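You operate a simulated robot arm through the tools that you are given. There is no shell and no other tool. Be economical: measure what you need, move in short steps, check, and stop when the job is done.

You run a simulated two-armed robot. Do the job below in one go: nothing can be reset, and whatever is moved stays where it is left.

JOB
Open the bead tub and put about two scoops' worth of beads in the star cell.
Fine: hold the tub with one hand while the other pulls the lid; lay the lid on the table leaf; use the bead scoop; other cells stay bare; scoop back on its rest; press the lid back on.

It is judged by the outcome, as a careful person would: the job done as asked, and still so three seconds after it is handed in. It fails if anything else is knocked over, pushed out of place, dropped, spilled or broken. Lids that push on must go on centred and level and be pressed home; caps that screw on are set level and turned clockwise until they are tight.

ROBOT AND FRAMES
Two 7-joint arms with two-finger parallel grippers on one trunk, on a base that drives. Base frame: it is fixed to the floor where the robot stands at the start and does not move with it; the origin is under the middle of the robot, x ahead of it, y to its left, z up. Readings come in mm, degrees, newtons and seconds.
The left shoulder is at the start at [60, 143, 926], the right one opposite. With the tool pointing down near the work surface each hand reaches from about 320 to 740 mm from the robot's upright axis, wherever it stands, measured 20 degrees to its own side. Places, roughly: raised table leaf [500, -200, 700]; star cell of the bead sorter [400, -300, 700]; bead scoop rest [400, -100, 700]; moon cell of the bead sorter [400, -200, 700]; sun cell of the bead sorter [300, -300, 700]. Payload 1.57 kg a hand.
Tool frame (each hand has its own): the origin (TCP) lies between the finger pads and is the grasp point; the fingertips stand 30 mm ahead of it; z points along the fingers, y is the line along which they close. The gripper opens to 110 mm. The fingers are 24 mm wide and 12 mm thick; the gripper's body (48 by 112 mm) begins 78 mm behind the TCP.
Orientation is told as [roll, pitch, yaw] about the base's x, y, z axes, in that order, counted from this pose: with the fingers straight down and closing along the base's y, the tool's x points along the base's -x, its y along +y and its z along -z.

CONTROLS
- The arms move only by the tool step_arm. It takes "left_increments", "right_increments" or both (then of equal length, played together; a hand with none holds still); each is a list of rows, each an object of numbers (a shift or turn left out is 0, a gripper value left out holds the last): "dx", "dy", "dz": the shift along the base's x, y, z in units of 20 mm (1.0 is 20 mm); "wx", "wy", "wz": the turn, a rotation vector about the base's x, y, z in units of 5 degrees (1.0 is 5 degrees); "gripper": the closure in counts, from 0 (fully open) to 255 (shut). In form: [{"dx": .., "dy": .., "dz": .., "wx": .., "wy": .., "wz": .., "gripper": ..}, ...]. A call has 1 to 8 rows; each row shifts and turns the commanded pose from where the row before left it. A call with a number of a shift or a turn outside -1 to 1 is refused whole. Each row takes 0.2 s and may step no farther than 50 mm and 8.6 degrees from the row before; otherwise, or with a gripper value out of range, the whole call is refused. A pose out of reach is approached as far as the arm can. The call stops where the force on the tool passes 40 N (or 10 N more than at its start, if that is more) or the arm is blocked; 0.2 s more then pass. The fingers move at their own pace (about 45 mm/s each) and stop on an object; they squeeze with about 21 N. The grip force told is the motor's: it shows also when the fingers shut on nothing. Time passes only in rows, and 0.2 s behind the last, so rows that do not move let the fingers close. The reply holds the time, the measured pose of the TCP, the force on the tool along the base axes, the opening and the grip force, in the units named above and with some noise.
- Cameras (640 x 400 px; columns grow to the right, rows downward): "scene" is now at [28.5, -5.5, 1529.4]; the picture's right is [-0.11, -0.99, 0.00], its down [-0.89, 0.10, -0.44] and it looks along [0.44, -0.05, -0.90] (base axes); focal length 252 px, centre (320, 200). "left" rides on the left gripper at [70, -16, -141] in its tool frame; the picture's right is [0.23, 0.97, 0.00], its down [-0.86, 0.20, -0.48] and it looks along [-0.47, 0.11, 0.88] (tool axes); focal length 222 px, centre (320, 200). "right" rides on the right gripper at [70, 16, -141] in its tool frame; the picture's right is [-0.23, 0.97, 0.00], its down [-0.86, -0.20, -0.48] and it looks along [-0.47, -0.11, 0.88] (tool axes); focal length 222 px, centre (320, 200). There is no depth. A picture from a camera that has moved, and an enlarged one, comes with that camera's place and axes in the base frame and with its lens. The place of the scene camera against the robot may be out by one fixed shift of up to 18 mm in any direction.
- camera(camera): a new picture of that camera. It takes no simulated time.
- lift_body(by): slides the trunk up (or, below 0, down) by that many mm; the arms and the scene camera ride with it, the base frame stays. It gives what a move gives, with no picture.
- drive_base(legs): drives the robot by 1 to 6 legs, each [ahead, left, turn to the left] in mm, mm and degrees, along the robot's own axes; the way and the turn of a leg run together, so that a leg with both is an arc; at most 1500 mm and 180 degrees a leg. The arms and the cameras ride along, it lands a little off, and it stops where it bumps. It gives what a move gives.
- head_to(pan, tilt): turns the head with the scene camera to pan (to the left, within 86 degrees either way) and tilt (down, from -29 to 69), counted from straight ahead of the robot. It gives what a move gives.
- close_up(camera, box): a new picture of the part [left, top, right, bottom] of that camera's present view, enlarged. It takes no simulated time.
- job_done(): hands the job in; it is judged then, once.

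Work in short steps. Places have to be worked out from the pictures, the camera data and where the tool is seen: move nearer, look again, correct. Check each grasp and each placing, and mend what went wrong. You have 120 turns and 100 pictures in all, those below and enlarged ones among them. Open the grippers and draw the arms clear of the work before you hand the job in, unless the task says otherwise; then end with one line.

The tools are called as name(argument=value, ...) on one line, values as JSON. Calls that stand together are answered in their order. step_arm: Moves the arms, as the interface text tells. Its arguments: {"type":"object","properties":{"left_increments":{"type":"array"},"right_increments":{"type":"array"}},"required":[]} The other tools are called the same way: lift_body (by) slides the trunk up or down; drive_base (legs) drives the base; head_to (pan, tilt) turns the head that bears the scene camera; camera (camera) takes a picture; close_up (camera, box) takes an enlarged picture of a part of a camera's view; job_done () hands the job in.

At the start:

```text
time: 0.0
left_position: [517.9, 121.2, 1038.1]
left_orientation: [0.0, 0.0, 0.0]
left_wrist_force: [-0.1, -0.2, 0.1]
left_grip_width: 109.9
left_grasp_force: 0.1
right_position: [387.0, -248.0, 1032.7]
right_orientation: [0.1, 0.0, 0.0]
right_wrist_force: [0.0, 0.7, -0.3]
right_grip_width: 109.9
right_grasp_force: 0.0
trunk travel left (down, up): [-525.0, 65.0]
robot x, y, heading: [-1.3, -0.4, -0.0]
head pan, tilt: [-6.6, 63.7]
```

scene: 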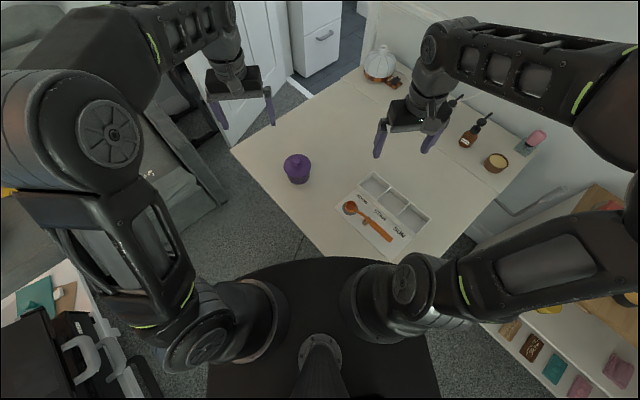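
right: 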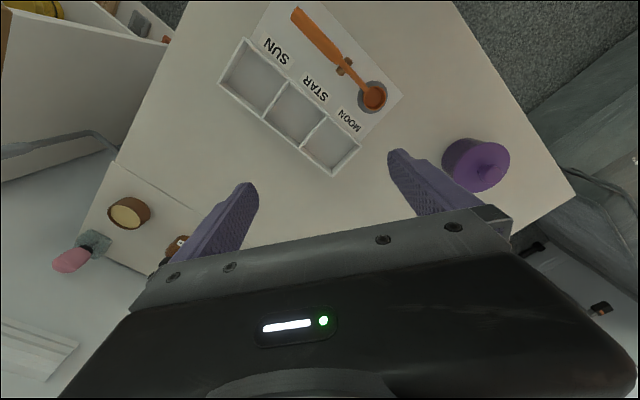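
left: 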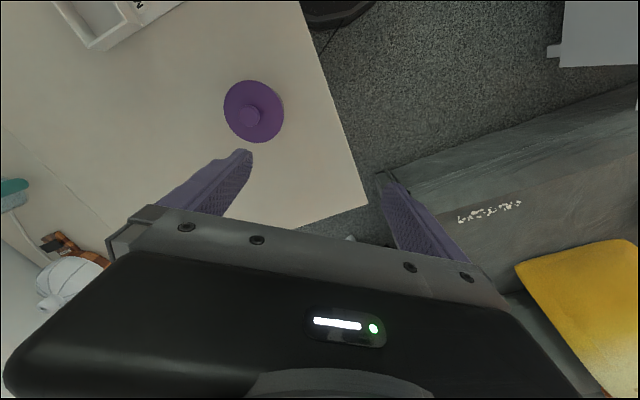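

The pictures show a purple tub, a white sorter and an orange scoop on its rest. I enlarge the work area before measuring.

close_up(camera="scene", box=[260, 130, 460, 255])

close_up(camera="right", box=[200, 0, 520, 200])

close_up(camera="scene", box=[350, 20, 590, 170])

```text
3.20 times, centred on (360, 192) of scene
camera zoom: at [28.5, -5.5, 1529.4], right [-0.11, -0.99, 0.0], down [-0.89, 0.1, -0.44], along [0.44, -0.05, -0.9], focal length 806 px, centre (192, 224)
```

zoom: 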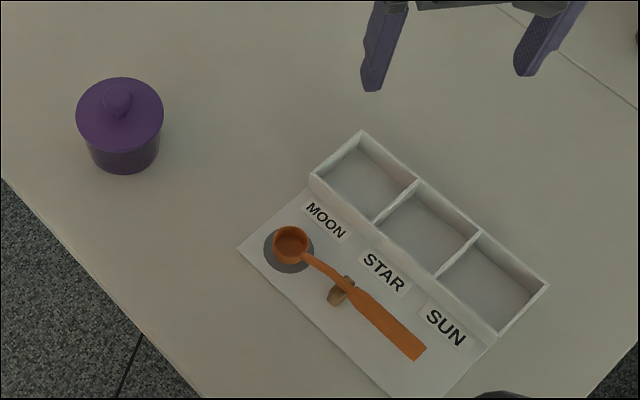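

```text
2.00 times, centred on (360, 100) of right
camera zoom: at [319.9, -232.2, 1174.3], right [0.23, 0.97, 0.0], down [0.86, -0.2, 0.48], along [0.47, -0.11, -0.88], focal length 444 px, centre (240, 400)
```

zoom: 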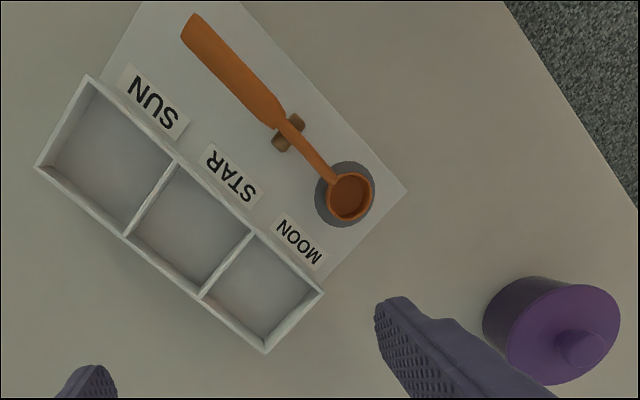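

```text
2.67 times, centred on (470, 95) of scene
camera zoom: at [28.5, -5.5, 1529.4], right [-0.11, -0.99, 0.0], down [-0.89, 0.1, -0.44], along [0.44, -0.05, -0.9], focal length 671 px, centre (-80, 480)
```

zoom: 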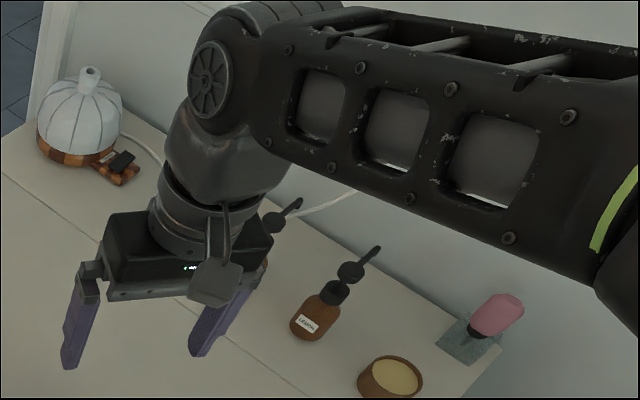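

The tub lid lies near (520, 15, 830), the star cell near (380, -310) and the scoop handle runs at about 38° yaw. The left hand will hold the tub from the left-front with a tilted tool, so I first yaw it and lower it a little.

step_arm(left_increments=[{"dx": -0.6, "dz": -0.4, "wz": -1, "gripper": 0}, {"dx": -0.6, "dz": -0.4, "wz": -1}, {"dx": -0.6, "dz": -0.4, "wz": -1}, {"dx": -0.6, "dz": -0.4, "wz": -1}, {"dx": -0.6, "dz": -0.4, "wz": -1}, {"dx": -0.6, "dz": -0.4, "wz": -1}, {"dx": -0.6, "dz": -0.4, "wz": -1}, {"dx": -0.6, "dz": -0.4, "wz": -1}])

step_arm(left_increments=[{"wz": -1}, {"wz": -1}, {"wx": -0.766, "wy": -0.643}, {"wx": -0.766, "wy": -0.643}, {"wx": -0.766, "wy": -0.643}, {"wx": -0.766, "wy": -0.643}, {"wx": -0.766, "wy": -0.643}, {"wx": -0.766, "wy": -0.643}])

camera(camera="left")

```text
time: 1.8
left_position: [421.8, 120.9, 975.6]
left_orientation: [0.0, -0.1, -40.1]
left_wrist_force: [-0.2, -0.2, -0.3]
left_grip_width: 109.8
left_grasp_force: 0.0
right_position: [388.0, -248.2, 1033.8]
right_orientation: [0.0, 0.0, 0.0]
right_wrist_force: [0.3, 0.3, 0.3]
right_grip_width: 110.1
right_grasp_force: 0.1
trunk travel left (down, up): [-525.0, 65.0]
robot x, y, heading: [-0.3, 0.9, 0.1]
head pan, tilt: [-6.6, 63.7]
```

```text
time: 3.6
left_position: [422.4, 120.5, 974.5]
left_orientation: [0.0, -30.1, -50.0]
left_wrist_force: [0.9, -0.7, 0.0]
left_grip_width: 110.0
left_grasp_force: 0.0
right_position: [388.4, -248.2, 1033.8]
right_orientation: [0.1, 0.1, -0.1]
right_wrist_force: [0.6, 0.2, -0.9]
right_grip_width: 110.1
right_grasp_force: 0.1
trunk travel left (down, up): [-525.0, 65.0]
robot x, y, heading: [2.6, -0.3, 0.0]
head pan, tilt: [-6.6, 63.7]
```

```text
93 pictures are left
camera left: at [326.2, 211.8, 1061.3], right [0.62, 0.78, -0.11], down [0.47, -0.25, 0.84], along [0.63, -0.58, -0.53], focal length 222 px, centre (320, 200)
```

left: 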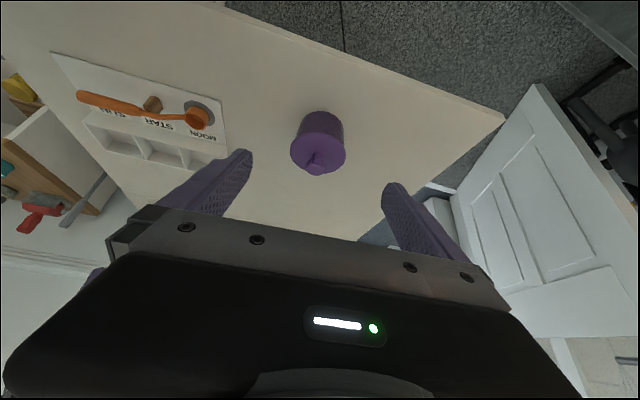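

The tilt works and the tub is ahead of the fingers. I enlarge it to measure its axis and heights.

close_up(camera="left", box=[270, 90, 370, 190])

```text
4.00 times, centred on (320, 140) of left
camera zoom: at [326.2, 211.8, 1061.3], right [0.62, 0.78, -0.11], down [0.47, -0.25, 0.84], along [0.63, -0.58, -0.53], focal length 888 px, centre (320, 440)
```

zoom: 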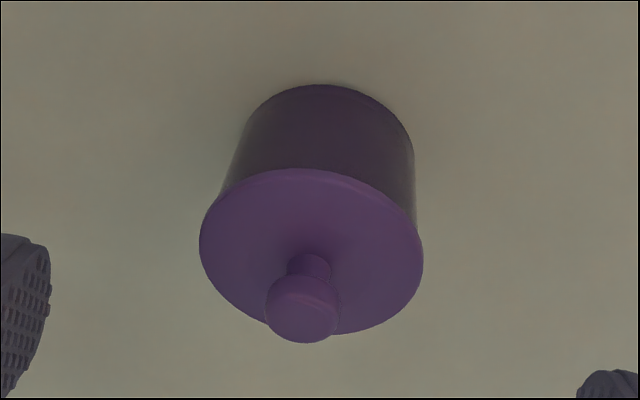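

The tub axis is near (518, 10), body about 78 mm wide, lid about 93 mm with its top near z 797 and the knob top near 831. I tilt further to about 60° and lower behind the tub.

step_arm(left_increments=[{"dz": -1, "wx": -0.766, "wy": -0.643}, {"dz": -1, "wx": -0.766, "wy": -0.643}, {"dz": -1, "wx": -0.766, "wy": -0.643}, {"dz": -1, "wx": -0.766, "wy": -0.643}, {"dz": -1, "wx": -0.766, "wy": -0.643}, {"dz": -1, "wx": -0.766, "wy": -0.643}, {"dz": -1}, {"dz": -1}])

camera(camera="left")

camera(camera="scene")

```text
time: 5.4
left_position: [434.9, 118.0, 823.7]
left_orientation: [-0.3, -59.7, -49.6]
left_wrist_force: [-0.3, -0.5, -0.7]
left_grip_width: 109.9
left_grasp_force: 0.1
left hand out of reach, approached as far as the arm can: row 8
right_position: [390.0, -249.1, 1032.4]
right_orientation: [0.1, 0.0, 0.0]
right_wrist_force: [-0.9, -0.8, -0.2]
right_grip_width: 110.0
right_grasp_force: 0.0
trunk travel left (down, up): [-525.0, 65.0]
robot x, y, heading: [2.9, 1.7, 0.2]
head pan, tilt: [-6.6, 63.7]
```

```text
91 pictures are left
camera left: at [320.9, 228.8, 834.6], right [0.67, 0.71, -0.2], down [0.17, 0.12, 0.98], along [0.72, -0.69, -0.04], focal length 222 px, centre (320, 200)
```

left: 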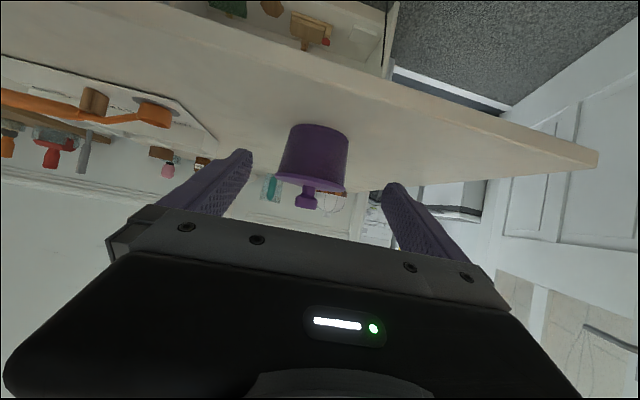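

```text
90 pictures are left
camera scene: at [29.0, -6.0, 1529.4], right [-0.11, -0.99, 0.0], down [-0.89, 0.1, -0.44], along [0.44, -0.05, -0.9], focal length 252 px, centre (320, 200)
```

scene: 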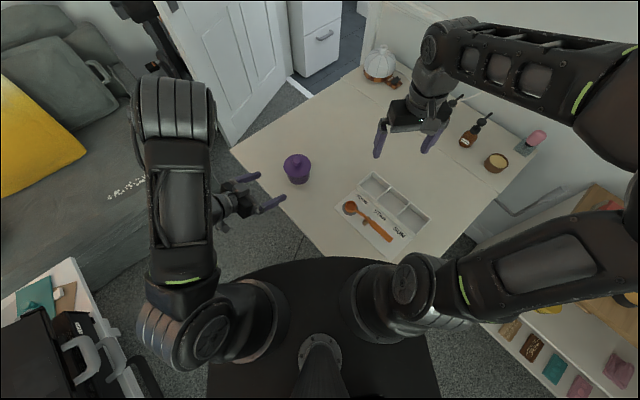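

Row 8 hit the reach limit, so lowering the trunk should bring the hand down without folding the arm more. First I enlarge the side view of the tub to get its heights.

close_up(camera="left", box=[250, 100, 380, 220])

lift_body(by=-60)

```text
3.33 times, centred on (315, 160) of left
camera zoom: at [320.9, 228.8, 834.6], right [0.67, 0.71, -0.2], down [0.17, 0.12, 0.98], along [0.72, -0.69, -0.04], focal length 740 px, centre (337, 333)
```

zoom: 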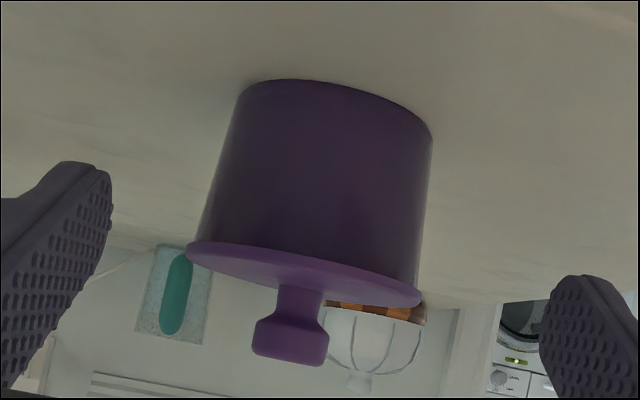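

```text
time: 6.4
left_position: [433.0, 118.7, 766.2]
left_orientation: [-0.3, -59.9, -49.7]
left_wrist_force: [-0.3, 0.5, 9.0]
left_grip_width: 109.5
left_grasp_force: 0.1
right_position: [388.3, -248.0, 973.9]
right_orientation: [0.0, 0.1, -0.1]
right_wrist_force: [0.9, 0.0, 0.2]
right_grip_width: 110.0
right_grasp_force: 0.0
trunk travel left (down, up): [-465.0, 125.0]
robot x, y, heading: [1.7, -0.9, -0.0]
head pan, tilt: [-6.6, 63.7]
```

The force shows the fingertips are just touching the table at z 766. I raise by 7 mm, then advance along the approach direction around the tub.

step_arm(left_increments=[{"dz": 0.35}, {"dx": 0.5, "dy": -0.7}, {"dx": 0.5, "dy": -0.7}, {"dx": 0.5, "dy": -0.7}, {"dx": 0.5, "dy": -0.7}])

camera(camera="left")

close_up(camera="scene", box=[220, 100, 380, 200])

```text
time: 7.6
left_position: [473.2, 62.4, 772.1]
left_orientation: [-0.5, -59.8, -49.6]
left_wrist_force: [0.1, -0.1, 0.9]
left_grip_width: 109.9
left_grasp_force: 0.1
right_position: [389.7, -247.2, 972.5]
right_orientation: [0.0, 0.0, -0.1]
right_wrist_force: [-0.1, 0.0, -0.2]
right_grip_width: 109.7
right_grasp_force: 0.0
trunk travel left (down, up): [-465.0, 125.0]
robot x, y, heading: [1.5, 2.9, -0.1]
head pan, tilt: [-6.6, 63.7]
```

```text
88 pictures are left
camera left: at [360.5, 172.7, 782.8], right [0.67, 0.71, -0.2], down [0.17, 0.12, 0.98], along [0.72, -0.69, -0.04], focal length 222 px, centre (320, 200)
```

left: 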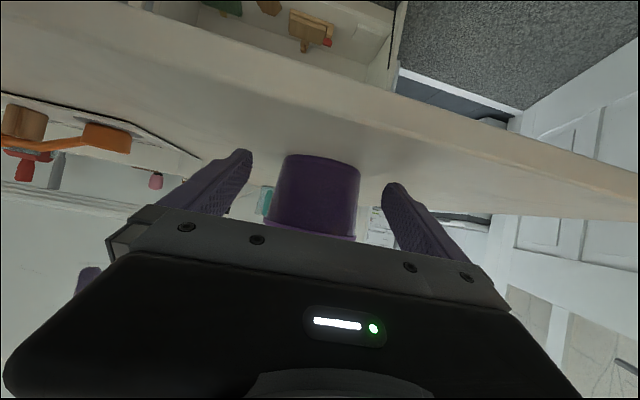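

```text
4.00 times, centred on (300, 150) of scene
camera zoom: at [28.5, -5.6, 1469.4], right [-0.11, -0.99, 0.0], down [-0.89, 0.1, -0.44], along [0.44, -0.05, -0.9], focal length 1007 px, centre (400, 400)
```

zoom: 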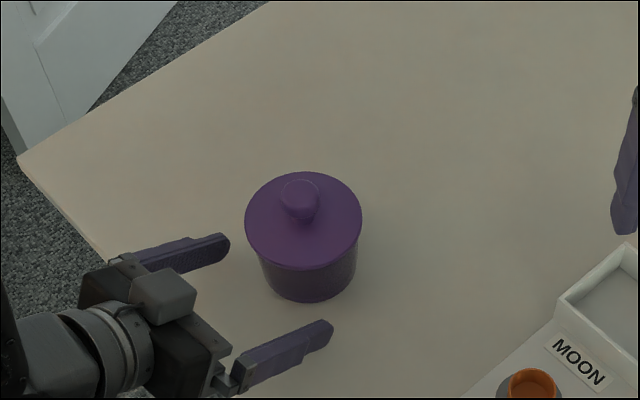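

The tub is centred between the fingers. I advance about 48 mm more and close.

step_arm(left_increments=[{"dx": 0.53, "dy": -0.63}, {"dx": 0.53, "dy": -0.63}, {"dx": 0.5, "dy": -0.6}])

close_up(camera="scene", box=[220, 100, 380, 200])

```text
time: 8.4
left_position: [504.0, 25.5, 772.1]
left_orientation: [-0.4, -59.7, -49.6]
left_wrist_force: [0.1, -0.3, -1.0]
left_grip_width: 109.8
left_grasp_force: 0.1
right_position: [388.9, -248.4, 973.6]
right_orientation: [0.0, 0.0, 0.0]
right_wrist_force: [-0.8, 0.3, -0.2]
right_grip_width: 109.6
right_grasp_force: 0.1
trunk travel left (down, up): [-465.0, 125.0]
robot x, y, heading: [0.1, 2.8, 0.2]
head pan, tilt: [-6.6, 63.7]
```

```text
4.00 times, centred on (300, 150) of scene
camera zoom: at [28.5, -5.6, 1469.4], right [-0.11, -0.99, 0.0], down [-0.89, 0.1, -0.44], along [0.44, -0.05, -0.9], focal length 1007 px, centre (400, 400)
```

zoom: 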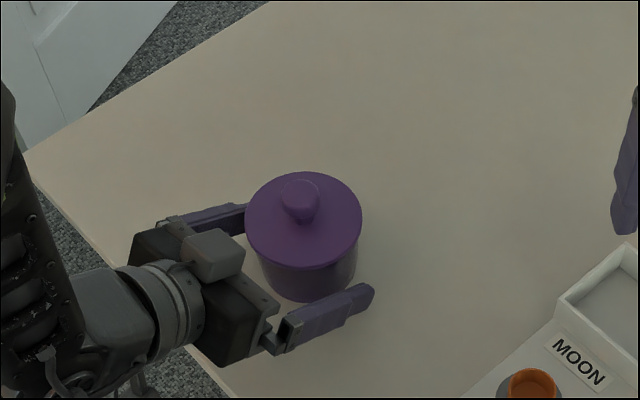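

The fingers straddle the tub body below the lid. I close the left gripper.

step_arm(left_increments=[{"gripper": 255}, {}, {}, {}])

close_up(camera="scene", box=[220, 100, 380, 200])

camera(camera="left")

```text
time: 9.4
left_position: [505.1, 26.3, 771.7]
left_orientation: [-0.5, -59.9, -49.6]
left_wrist_force: [0.0, 0.0, 0.1]
left_grip_width: 83.9
left_grasp_force: 20.5
right_position: [389.0, -247.3, 973.5]
right_orientation: [0.0, 0.1, 0.0]
right_wrist_force: [0.5, -0.3, -0.3]
right_grip_width: 109.8
right_grasp_force: 0.0
trunk travel left (down, up): [-465.0, 125.0]
robot x, y, heading: [0.9, 1.3, -0.1]
head pan, tilt: [-6.6, 63.7]
```

```text
4.00 times, centred on (300, 150) of scene
camera zoom: at [28.6, -5.5, 1469.4], right [-0.11, -0.99, 0.0], down [-0.89, 0.1, -0.44], along [0.44, -0.05, -0.9], focal length 1007 px, centre (400, 400)
```

zoom: 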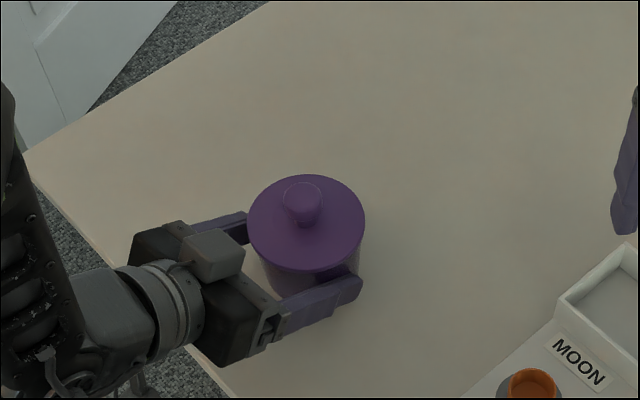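

```text
84 pictures are left
camera left: at [391.3, 136.8, 782.8], right [0.67, 0.71, -0.2], down [0.17, 0.12, 0.98], along [0.72, -0.69, -0.04], focal length 222 px, centre (320, 200)
```

left: 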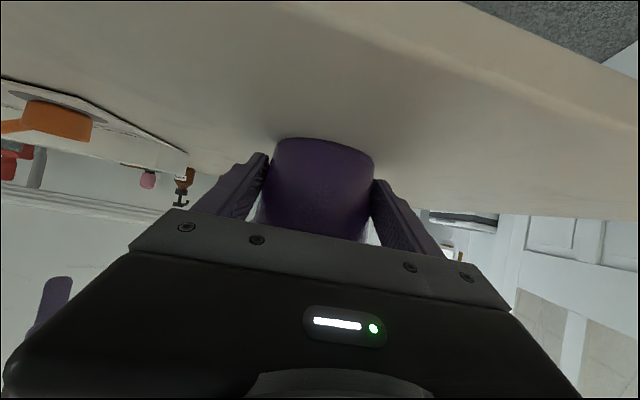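

The left grip holds the tub (84 mm, 20.5 N). Now I bring the right hand over the knob at a safe height.

step_arm(right_increments=[{"dx": 0.5, "dy": 1}, {"dx": 0.5, "dy": 1}, {"dx": 0.5, "dy": 1}, {"dx": 0.5, "dy": 1}, {"dx": 0.5, "dy": 1}, {"dx": 0.5, "dy": 1}, {"dx": 0.5, "dy": 1}, {"dx": 0.5, "dy": 1}])

step_arm(right_increments=[{"dx": 0.5, "dy": 1, "dz": -0.5, "gripper": 80}, {"dx": 0.5, "dy": 1, "dz": -0.5}, {"dx": 0.5, "dy": 1, "dz": -0.5}, {"dx": 0.5, "dy": 1, "dz": -0.5}, {"dx": 0.4, "dy": 0.9, "dz": -0.5}])

camera(camera="right")

camera(camera="scene")

```text
time: 11.2
left_position: [504.2, 26.6, 771.8]
left_orientation: [-0.5, -59.8, -49.7]
left_wrist_force: [0.4, 0.5, -0.1]
left_grip_width: 83.7
left_grasp_force: 21.0
right_position: [469.0, -87.3, 974.7]
right_orientation: [0.0, 0.0, 0.0]
right_wrist_force: [0.4, 0.5, 0.1]
right_grip_width: 109.8
right_grasp_force: 0.1
trunk travel left (down, up): [-465.0, 125.0]
robot x, y, heading: [3.9, 1.7, 0.0]
head pan, tilt: [-6.6, 63.7]
```

```text
time: 12.4
left_position: [504.5, 25.9, 772.5]
left_orientation: [-0.5, -59.8, -49.6]
left_wrist_force: [0.0, 0.7, -0.7]
left_grip_width: 83.8
left_grasp_force: 21.0
right_position: [518.5, 12.4, 923.0]
right_orientation: [0.0, 0.1, 0.0]
right_wrist_force: [-0.2, 0.0, -0.6]
right_grip_width: 75.3
right_grasp_force: 0.2
trunk travel left (down, up): [-465.0, 125.0]
robot x, y, heading: [0.3, 1.5, -0.1]
head pan, tilt: [-6.6, 63.7]
```

```text
83 pictures are left
camera right: at [449.3, 26.7, 1064.1], right [0.23, 0.97, 0.0], down [0.85, -0.2, 0.48], along [0.47, -0.11, -0.88], focal length 222 px, centre (320, 200)
```

right: 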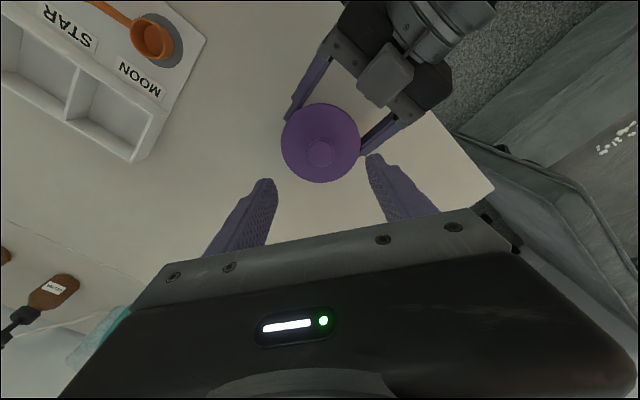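

```text
82 pictures are left
camera scene: at [28.7, -5.2, 1469.4], right [-0.11, -0.99, 0.0], down [-0.89, 0.1, -0.44], along [0.44, -0.05, -0.9], focal length 252 px, centre (320, 200)
```

scene: 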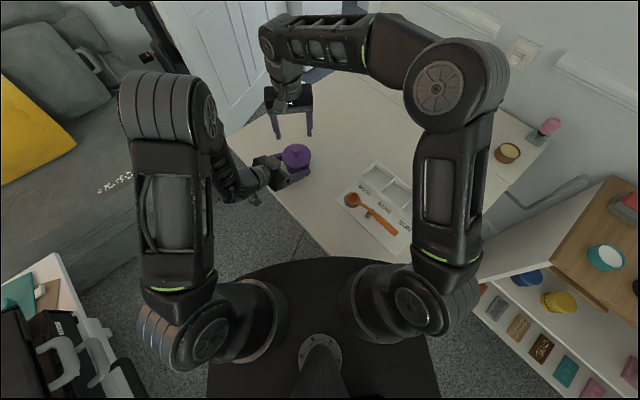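

The knob is at about (516, 12), under the right hand. I descend to TCP z 837 and close on the knob.

step_arm(right_increments=[{"dx": -0.12, "dz": -1}, {"dz": -1}, {"dz": -1}, {"dz": -0.8}, {"dz": -0.45}])

camera(camera="right")

```text
time: 13.6
left_position: [503.5, 26.6, 772.2]
left_orientation: [-0.5, -59.8, -49.5]
left_wrist_force: [0.6, -0.1, -1.0]
left_grip_width: 83.9
left_grasp_force: 20.9
right_position: [516.3, 11.7, 838.6]
right_orientation: [-0.1, 0.0, 0.0]
right_wrist_force: [0.6, -0.2, 1.3]
right_grip_width: 75.6
right_grasp_force: 0.0
trunk travel left (down, up): [-465.0, 125.0]
robot x, y, heading: [-1.2, -0.2, 0.3]
head pan, tilt: [-6.6, 63.7]
```

```text
81 pictures are left
camera right: at [446.8, 26.1, 979.0], right [0.23, 0.97, 0.0], down [0.85, -0.2, 0.48], along [0.47, -0.11, -0.88], focal length 222 px, centre (320, 200)
```

right: 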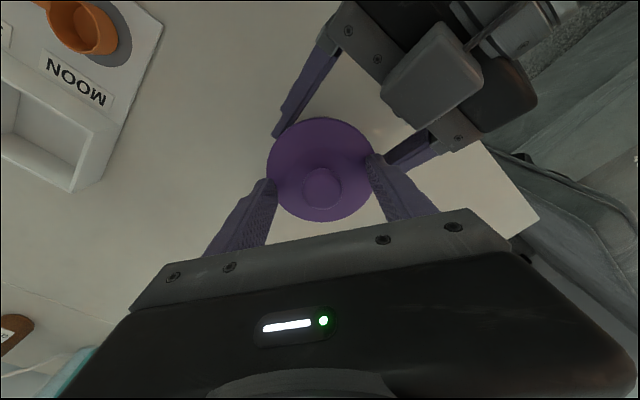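

The fingers straddle the knob just above the lid; I close.

step_arm(right_increments=[{"gripper": 255}, {}, {}, {}, {}])

close_up(camera="right", box=[220, 80, 440, 240])

```text
time: 14.8
left_position: [502.8, 26.1, 771.8]
left_orientation: [-0.4, -59.7, -49.8]
left_wrist_force: [1.3, -5.2, -1.0]
left_grip_width: 84.1
left_grasp_force: 21.2
right_position: [516.7, 10.7, 838.1]
right_orientation: [0.1, 0.0, -0.1]
right_wrist_force: [-0.6, 6.2, 1.6]
right_grip_width: 27.8
right_grasp_force: 21.3
trunk travel left (down, up): [-465.0, 125.0]
robot x, y, heading: [-0.7, -1.5, 0.0]
head pan, tilt: [-6.6, 63.7]
```

```text
2.50 times, centred on (330, 160) of right
camera zoom: at [446.6, 26.7, 979.1], right [0.23, 0.97, 0.0], down [0.86, -0.2, 0.48], along [0.47, -0.11, -0.88], focal length 555 px, centre (295, 300)
```

zoom: 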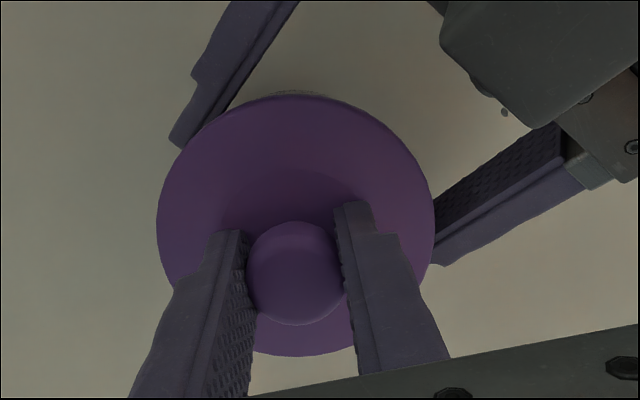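

The knob is held with 21 N; a 6 N sideways force shows I am about 2 mm off in y. I ease that and pull straight up in small steps.

step_arm(right_increments=[{"dy": 0.08}, {"dz": 0.15}, {"dz": 0.15}, {"dz": 0.15}])

```text
time: 15.8
left_position: [505.0, 26.6, 771.9]
left_orientation: [-0.5, -59.9, -49.7]
left_wrist_force: [-0.4, 0.7, 0.1]
left_grip_width: 84.0
left_grasp_force: 20.9
right_position: [514.9, 11.9, 846.9]
right_orientation: [0.0, 0.1, 0.1]
right_wrist_force: [0.0, -0.1, 0.2]
right_grip_width: 29.1
right_grasp_force: 0.4
trunk travel left (down, up): [-465.0, 125.0]
robot x, y, heading: [1.7, -0.5, 0.1]
head pan, tilt: [-6.6, 63.7]
```

The grip force vanished, so the fingers probably slipped up off the knob. I look.

close_up(camera="right", box=[220, 80, 440, 240])

step_arm(right_increments=[{}, {}])

```text
2.50 times, centred on (330, 160) of right
camera zoom: at [447.0, 27.6, 987.6], right [0.23, 0.97, 0.0], down [0.86, -0.2, 0.48], along [0.47, -0.11, -0.88], focal length 555 px, centre (295, 300)
```

zoom: 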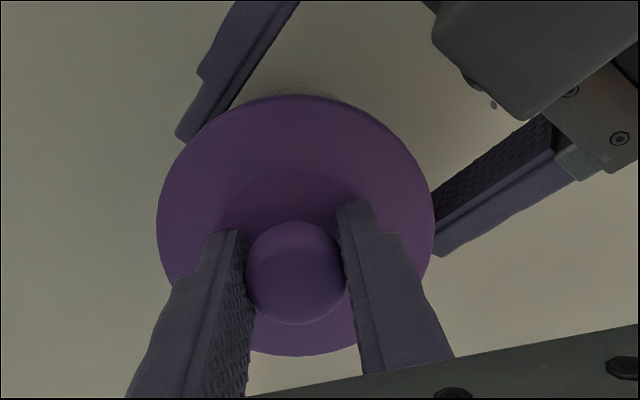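

```text
time: 16.4
left_position: [504.2, 26.8, 771.7]
left_orientation: [-0.5, -59.8, -49.6]
left_wrist_force: [-0.1, 0.3, 0.4]
left_grip_width: 83.8
left_grasp_force: 21.6
right_position: [516.6, 11.8, 846.6]
right_orientation: [0.0, 0.1, 0.0]
right_wrist_force: [-0.6, -0.7, -0.7]
right_grip_width: 28.0
right_grasp_force: 21.0
trunk travel left (down, up): [-465.0, 125.0]
robot x, y, heading: [3.4, 2.4, -0.0]
head pan, tilt: [-6.6, 63.7]
```

The lid stayed fixed relative to the right hand while rising 8 mm, so it came free, and the grip is back at 21 N. I raise it further and check.

step_arm(right_increments=[{"dz": 0.4}, {"dz": 0.5}, {"dz": 0.6}, {"dz": 0.7}, {"dz": 0.7}])

camera(camera="right")

camera(camera="scene")

```text
time: 17.6
left_position: [504.1, 27.2, 771.1]
left_orientation: [-0.5, -59.8, -49.7]
left_wrist_force: [-1.1, 0.6, -0.9]
left_grip_width: 83.8
left_grasp_force: 21.8
right_position: [514.0, 11.5, 905.4]
right_orientation: [0.0, 0.0, -0.1]
right_wrist_force: [-0.9, -0.2, -0.7]
right_grip_width: 28.1
right_grasp_force: 21.3
trunk travel left (down, up): [-465.0, 125.0]
robot x, y, heading: [-3.2, -0.2, -0.1]
head pan, tilt: [-6.6, 63.7]
```

```text
78 pictures are left
camera right: at [444.6, 26.9, 1046.2], right [0.23, 0.97, 0.0], down [0.86, -0.2, 0.48], along [0.47, -0.11, -0.88], focal length 222 px, centre (320, 200)
```

right: 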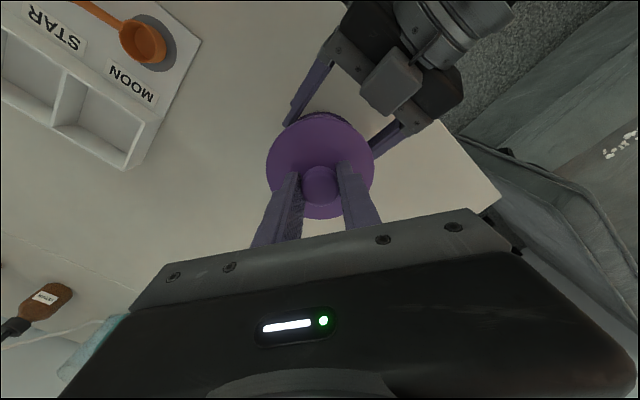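

```text
77 pictures are left
camera scene: at [28.6, -5.5, 1469.3], right [-0.11, -0.99, 0.0], down [-0.89, 0.1, -0.44], along [0.44, -0.05, -0.9], focal length 252 px, centre (320, 200)
```

scene: 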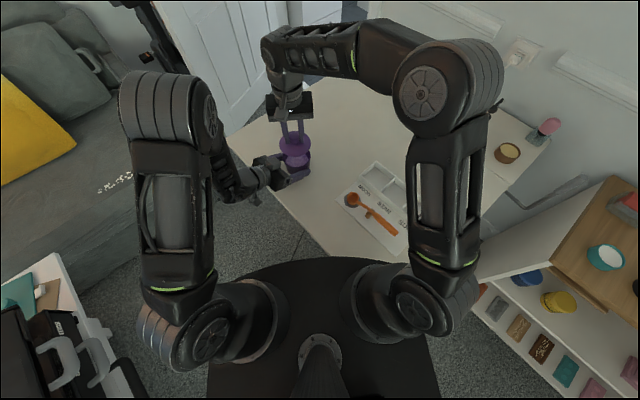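

The lid is off and held level. I carry it to the free area around (590, -130) on the leaf.

step_arm(right_increments=[{"dx": 0.475, "dy": -0.89}, {"dx": 0.475, "dy": -0.89}, {"dx": 0.475, "dy": -0.89}, {"dx": 0.475, "dy": -0.89}, {"dx": 0.475, "dy": -0.89}, {"dx": 0.475, "dy": -0.89}, {"dx": 0.475, "dy": -0.89}, {"dx": 0.475, "dy": -0.89}])

step_arm(right_increments=[{"dz": -1}, {"dz": -1}, {"dz": -1}, {"dz": -1}, {"dz": -0.8}])

camera(camera="right")

```text
time: 19.4
left_position: [504.0, 26.5, 772.5]
left_orientation: [-0.5, -59.8, -49.7]
left_wrist_force: [-0.8, -0.3, 0.9]
left_grip_width: 83.8
left_grasp_force: 20.7
right_position: [587.9, -132.0, 905.2]
right_orientation: [0.0, 0.1, 0.0]
right_wrist_force: [0.6, 0.2, -0.1]
right_grip_width: 27.9
right_grasp_force: 21.3
trunk travel left (down, up): [-465.0, 125.0]
robot x, y, heading: [0.5, 0.1, -0.0]
head pan, tilt: [-6.6, 63.7]
```

```text
time: 20.6
left_position: [505.1, 26.4, 772.1]
left_orientation: [-0.6, -59.8, -49.7]
left_wrist_force: [0.9, -0.2, -0.5]
left_grip_width: 83.8
left_grasp_force: 21.4
right_position: [587.9, -128.8, 808.2]
right_orientation: [0.0, 0.0, 0.0]
right_wrist_force: [0.7, 0.8, 0.1]
right_grip_width: 28.1
right_grasp_force: 20.7
trunk travel left (down, up): [-465.0, 125.0]
robot x, y, heading: [-0.1, 0.7, -0.3]
head pan, tilt: [-6.6, 63.7]
```

```text
76 pictures are left
camera right: at [519.3, -112.9, 949.0], right [0.23, 0.97, 0.0], down [0.86, -0.2, 0.48], along [0.47, -0.11, -0.88], focal length 222 px, centre (320, 200)
```

right: 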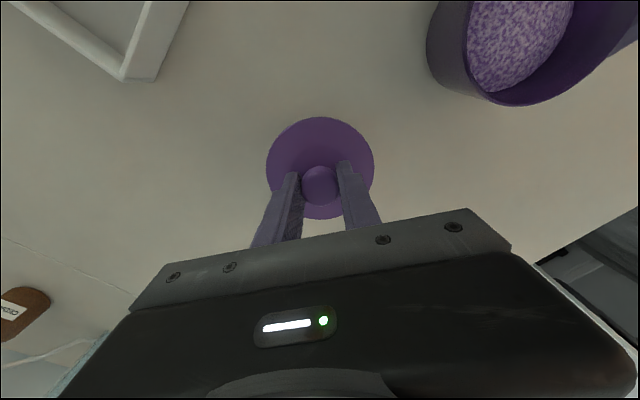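

The spot is clear and the beads are visible in the open tub. I lower in small steps until the lid touches the leaf.

step_arm(right_increments=[{"dz": -0.4}, {"dz": -0.3}, {"dz": -0.2}, {"dz": -0.15}])

```text
time: 21.6
left_position: [503.7, 25.9, 771.8]
left_orientation: [-0.6, -59.8, -49.6]
left_wrist_force: [0.4, 0.9, 0.4]
left_grip_width: 83.6
left_grasp_force: 21.1
right_position: [589.4, -130.8, 789.3]
right_orientation: [0.0, 0.1, 0.0]
right_wrist_force: [-1.1, 0.4, 0.2]
right_grip_width: 27.9
right_grasp_force: 20.2
trunk travel left (down, up): [-465.0, 125.0]
robot x, y, heading: [-2.2, 2.9, 0.0]
head pan, tilt: [-6.6, 63.7]
```

No contact yet at z 789; I continue in 2 mm steps.

step_arm(right_increments=[{"dz": -0.1}, {"dz": -0.1}])

step_arm(right_increments=[{"dz": -0.1}, {"dz": -0.1}])

```text
time: 22.2
left_position: [503.2, 26.6, 773.7]
left_orientation: [-0.4, -59.8, -49.7]
left_wrist_force: [-0.1, -0.3, 0.0]
left_grip_width: 83.7
left_grasp_force: 20.5
right_position: [590.9, -129.9, 786.6]
right_orientation: [0.0, -0.3, 0.0]
right_wrist_force: [-1.4, -0.2, 18.3]
right_grip_width: 28.2
right_grasp_force: 20.8
trunk travel left (down, up): [-465.0, 125.0]
robot x, y, heading: [1.1, 1.5, 0.2]
head pan, tilt: [-6.6, 63.7]
```

```text
time: 22.8
left_position: [502.9, 26.0, 772.4]
left_orientation: [-0.5, -59.8, -49.8]
left_wrist_force: [-0.8, 0.2, 0.4]
left_grip_width: 84.0
left_grasp_force: 20.6
right_position: [590.8, -129.6, 782.6]
right_orientation: [0.1, -0.2, 0.0]
right_wrist_force: [2.7, -0.9, 19.1]
right_grip_width: 28.0
right_grasp_force: 21.4
trunk travel left (down, up): [-465.0, 125.0]
robot x, y, heading: [0.5, 0.8, -0.0]
head pan, tilt: [-6.6, 63.7]
```

Contact at about z 786 (19 N). I release the lid and rise straight up.

step_arm(right_increments=[{"dz": 0.05, "gripper": 120}, {}, {}, {"dz": 0.8}, {"dz": 1}, {"dz": 1}, {"dz": 1}])

camera(camera="right")

```text
time: 24.4
left_position: [504.5, 26.5, 771.5]
left_orientation: [-0.5, -59.9, -49.5]
left_wrist_force: [-0.6, 0.0, 0.6]
left_grip_width: 83.6
left_grasp_force: 20.8
right_position: [588.5, -129.7, 856.5]
right_orientation: [-0.1, 0.1, 0.0]
right_wrist_force: [0.6, 0.8, 0.6]
right_grip_width: 58.2
right_grasp_force: 0.0
trunk travel left (down, up): [-465.0, 125.0]
robot x, y, heading: [-4.0, 0.5, 0.2]
head pan, tilt: [-6.6, 63.7]
```

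```text
75 pictures are left
camera right: at [519.5, -115.0, 997.3], right [0.23, 0.97, 0.0], down [0.86, -0.2, 0.48], along [0.47, -0.11, -0.88], focal length 222 px, centre (320, 200)
```

right: 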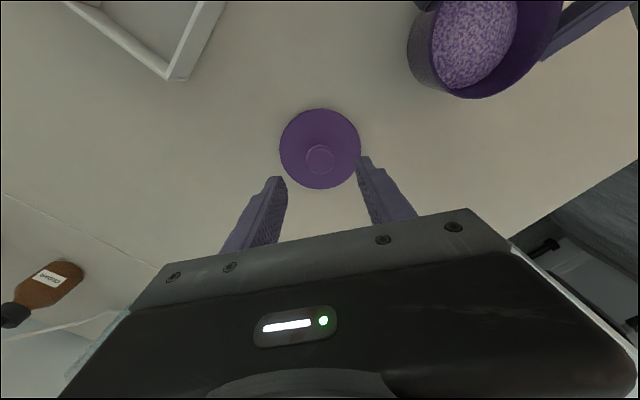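

The lid lies flat on the leaf. I raise the right hand and move over the scoop, yawing to match its handle.

step_arm(right_increments=[{"dx": -0.8, "dz": 1, "wz": 1}, {"dx": -1, "dz": 1, "wz": 1}, {"dx": -1, "dz": 1, "wz": 1}, {"dx": -1, "dy": -0.3, "dz": 1, "wz": 1}, {"dx": -1, "dy": -0.3, "wz": 1}, {"dx": -1, "dy": -0.3, "wz": 1}, {"dx": -1, "dy": -0.3, "wz": 1}, {"dx": -1, "dy": -0.3, "wz": 0.7}])

step_arm(right_increments=[{"dx": -1, "dy": -0.3}, {"dx": -1, "dy": -0.3}, {"dx": -1, "dy": -0.3}, {"dx": -1, "dy": -0.4}])

camera(camera="right")

camera(camera="scene")

```text
time: 26.2
left_position: [503.0, 26.8, 772.6]
left_orientation: [-0.4, -59.8, -49.7]
left_wrist_force: [0.2, -0.1, -0.3]
left_grip_width: 83.6
left_grasp_force: 20.9
right_position: [435.4, -159.7, 937.4]
right_orientation: [0.0, 0.0, 38.7]
right_wrist_force: [0.1, -0.1, -0.2]
right_grip_width: 57.9
right_grasp_force: 0.0
trunk travel left (down, up): [-465.0, 125.0]
robot x, y, heading: [1.1, -0.7, 0.0]
head pan, tilt: [-6.6, 63.7]
```

```text
time: 27.2
left_position: [504.2, 25.7, 771.1]
left_orientation: [-0.4, -59.9, -49.5]
left_wrist_force: [0.7, 0.2, -0.3]
left_grip_width: 83.8
left_grasp_force: 20.7
right_position: [354.0, -187.6, 936.4]
right_orientation: [0.0, 0.0, 38.6]
right_wrist_force: [0.5, 0.5, -1.3]
right_grip_width: 58.2
right_grasp_force: 0.0
trunk travel left (down, up): [-465.0, 125.0]
robot x, y, heading: [0.9, -0.9, 0.0]
head pan, tilt: [-6.6, 63.7]
```

```text
74 pictures are left
camera right: at [289.4, -217.9, 1078.4], right [-0.43, 0.9, 0.0], down [0.79, 0.38, 0.48], along [0.43, 0.2, -0.88], focal length 222 px, centre (320, 200)
```

right: 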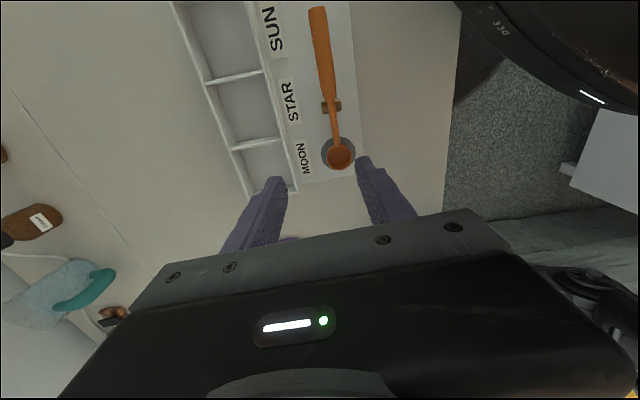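

```text
73 pictures are left
camera scene: at [28.2, -5.6, 1469.4], right [-0.11, -0.99, 0.0], down [-0.89, 0.1, -0.44], along [0.44, -0.05, -0.9], focal length 252 px, centre (320, 200)
```

scene: 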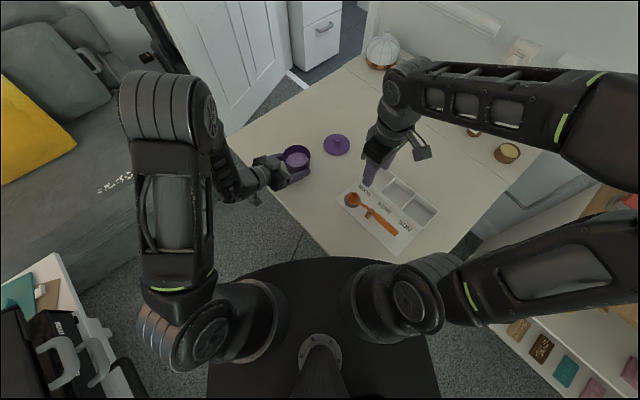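

The bowl is near (363, -154) and the handle end near (231, -251), axis about 36°. I move above a grip point at about (281, -214) and lower partway.

step_arm(right_increments=[{"dx": -0.75, "dy": -0.27, "dz": -0.8, "wz": -0.4}, {"dx": -0.75, "dy": -0.27, "dz": -0.8}, {"dx": -0.75, "dy": -0.27, "dz": -0.8}, {"dx": -0.75, "dy": -0.27, "dz": -0.8}, {"dx": -0.65, "dy": -0.25, "dz": -0.8}])

camera(camera="right")

close_up(camera="scene", box=[310, 150, 470, 250])

```text
time: 28.4
left_position: [504.3, 27.1, 772.7]
left_orientation: [-0.5, -59.8, -49.7]
left_wrist_force: [-0.4, -0.2, 0.1]
left_grip_width: 83.5
left_grasp_force: 21.2
right_position: [296.5, -216.4, 862.5]
right_orientation: [0.1, 0.1, 36.5]
right_wrist_force: [-0.1, 0.1, 0.0]
right_grip_width: 58.2
right_grasp_force: 0.1
right hand out of reach, approached as far as the arm can: row 5
trunk travel left (down, up): [-465.0, 125.0]
robot x, y, heading: [2.2, -2.2, -0.1]
head pan, tilt: [-6.6, 63.7]
```

```text
72 pictures are left
camera right: at [232.7, -245.7, 1003.3], right [-0.4, 0.92, 0.0], down [0.81, 0.35, 0.48], along [0.44, 0.19, -0.88], focal length 222 px, centre (320, 200)
```

right: 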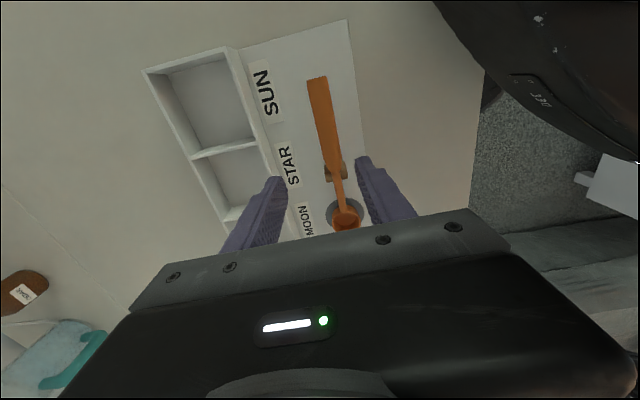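

```text
4.00 times, centred on (390, 200) of scene
camera zoom: at [28.7, -5.5, 1469.4], right [-0.11, -0.99, 0.0], down [-0.89, 0.1, -0.44], along [0.44, -0.05, -0.9], focal length 1007 px, centre (40, 200)
```

zoom: 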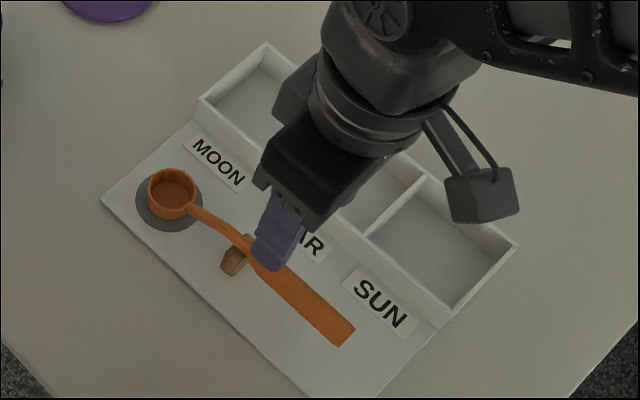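

The hand is at its near reach limit at this height. A grip point closer to the rest, about (290, -207), might be reachable lower down, so I try it in small steps.

step_arm(right_increments=[{"dx": 0.1, "dy": 0.45, "dz": -0.5}, {"dz": -0.5}, {"dz": -0.5}])

camera(camera="right")

```text
time: 29.2
left_position: [504.2, 26.5, 772.1]
left_orientation: [-0.4, -59.9, -49.6]
left_wrist_force: [-0.4, 0.2, 0.4]
left_grip_width: 83.9
left_grasp_force: 20.6
right_position: [307.8, -205.2, 835.5]
right_orientation: [0.2, 0.0, 36.5]
right_wrist_force: [0.4, 0.7, 0.0]
right_grip_width: 58.1
right_grasp_force: 0.1
right hand out of reach, approached as far as the arm can: row 1, 2, 3
trunk travel left (down, up): [-465.0, 125.0]
robot x, y, heading: [-1.3, -1.8, -0.1]
head pan, tilt: [-6.6, 63.7]
```

```text
70 pictures are left
camera right: at [242.0, -234.1, 976.1], right [-0.4, 0.92, 0.0], down [0.81, 0.35, 0.48], along [0.44, 0.19, -0.88], focal length 222 px, centre (320, 200)
```

right: 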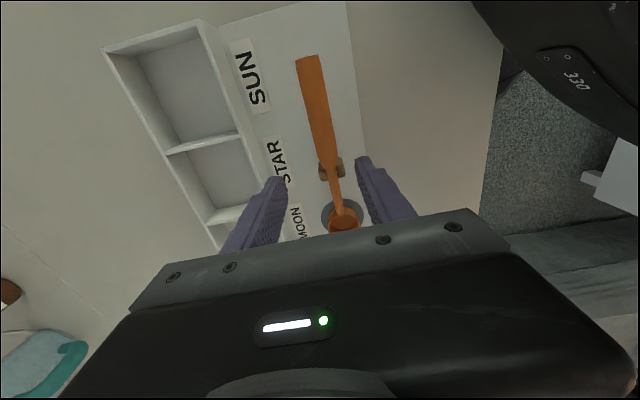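

It is not reachable from here, so I'll release the tub, withdraw both hands and drive the base back about 130 mm. First the left hand opens and retreats along its approach line while the right rises.

step_arm(left_increments=[{"gripper": 0}, {}, {}, {"dx": -0.6, "dy": 0.72}, {"dx": -0.6, "dy": 0.72}, {"dx": -0.6, "dy": 0.72}, {"dx": -0.6, "dy": 0.72}, {"dx": -0.6, "dy": 0.72}], right_increments=[{"dz": 1}, {"dx": 0.5, "dz": 1}, {"dx": 0.5, "dz": 1}, {"dz": 0.5}, {}, {}, {}, {}])

step_arm(left_increments=[{"dx": -0.6, "dy": 0.72, "dz": 0.5}, {"dz": 1}, {"dz": 1}, {"dz": 1}])

camera(camera="scene")

```text
time: 31.0
left_position: [445.6, 98.5, 771.8]
left_orientation: [-0.4, -59.8, -49.6]
left_wrist_force: [1.1, -0.2, 0.2]
left_grip_width: 109.8
left_grasp_force: 0.0
right_position: [327.4, -206.9, 904.8]
right_orientation: [0.1, 0.1, 36.5]
right_wrist_force: [0.8, 0.3, -0.6]
right_grip_width: 58.2
right_grasp_force: 0.0
trunk travel left (down, up): [-465.0, 125.0]
robot x, y, heading: [0.5, -0.1, 0.2]
head pan, tilt: [-6.6, 63.7]
```

```text
time: 32.0
left_position: [433.8, 111.1, 840.2]
left_orientation: [-0.5, -59.7, -49.6]
left_wrist_force: [0.1, 0.8, 0.3]
left_grip_width: 109.6
left_grasp_force: 0.1
right_position: [326.2, -206.7, 905.1]
right_orientation: [0.0, 0.0, 36.4]
right_wrist_force: [0.1, -0.4, -0.1]
right_grip_width: 58.3
right_grasp_force: 0.1
trunk travel left (down, up): [-465.0, 125.0]
robot x, y, heading: [1.9, 2.1, -0.3]
head pan, tilt: [-6.6, 63.7]
```

```text
69 pictures are left
camera scene: at [28.0, -5.3, 1469.3], right [-0.11, -0.99, 0.0], down [-0.89, 0.1, -0.44], along [0.44, -0.05, -0.9], focal length 252 px, centre (320, 200)
```

scene: 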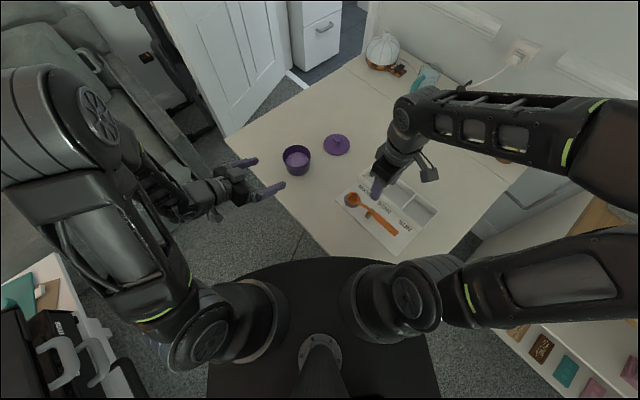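

Before driving back I check the space by the right elbow and behind with the head camera.

head_to(pan=-75, tilt=40)

camera(camera="scene")

head_to(pan=75, tilt=40)

camera(camera="scene")

```text
time: 33.4
left_position: [433.3, 111.8, 840.2]
left_orientation: [-0.4, -59.8, -49.6]
left_wrist_force: [-0.3, 0.2, -0.2]
left_grip_width: 109.8
left_grasp_force: 0.0
right_position: [326.4, -206.7, 904.9]
right_orientation: [0.1, 0.0, 36.4]
right_wrist_force: [0.2, -0.4, 0.4]
right_grip_width: 58.4
right_grasp_force: 0.0
trunk travel left (down, up): [-465.0, 125.0]
robot x, y, heading: [-1.6, -2.6, -0.0]
head pan, tilt: [-75.0, 40.0]
```

```text
68 pictures are left
camera scene: at [-11.4, -80.4, 1500.3], right [-0.97, -0.26, 0.0], down [-0.17, 0.62, -0.77], along [0.2, -0.74, -0.64], focal length 252 px, centre (320, 200)
```

scene: 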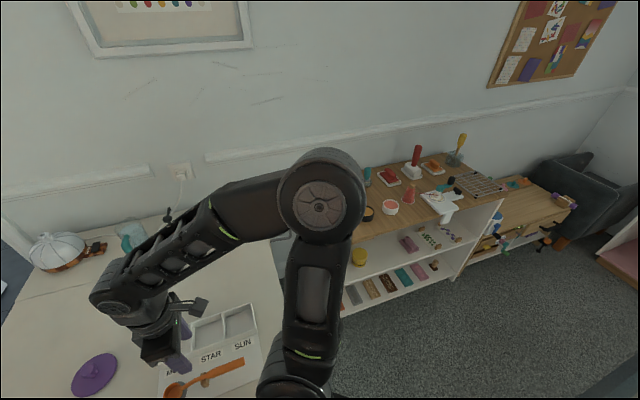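

```text
time: 35.8
left_position: [433.2, 111.6, 841.1]
left_orientation: [-0.5, -59.8, -49.7]
left_wrist_force: [-1.5, 1.2, -0.5]
left_grip_width: 109.9
left_grasp_force: 0.0
right_position: [327.8, -206.1, 904.3]
right_orientation: [0.0, 0.0, 36.5]
right_wrist_force: [1.3, -1.6, -0.3]
right_grip_width: 58.2
right_grasp_force: 0.1
trunk travel left (down, up): [-465.0, 125.0]
robot x, y, heading: [-3.0, 1.8, 0.3]
head pan, tilt: [75.0, 40.0]
```

```text
67 pictures are left
camera scene: at [-11.4, 83.8, 1500.3], right [0.97, -0.26, 0.0], down [-0.17, -0.62, -0.77], along [0.2, 0.74, -0.64], focal length 252 px, centre (320, 200)
```

scene: 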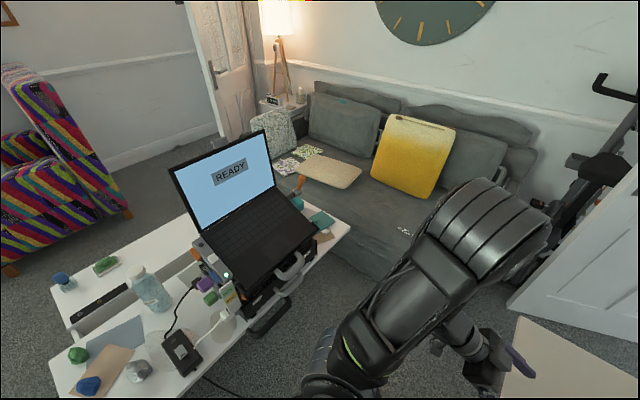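

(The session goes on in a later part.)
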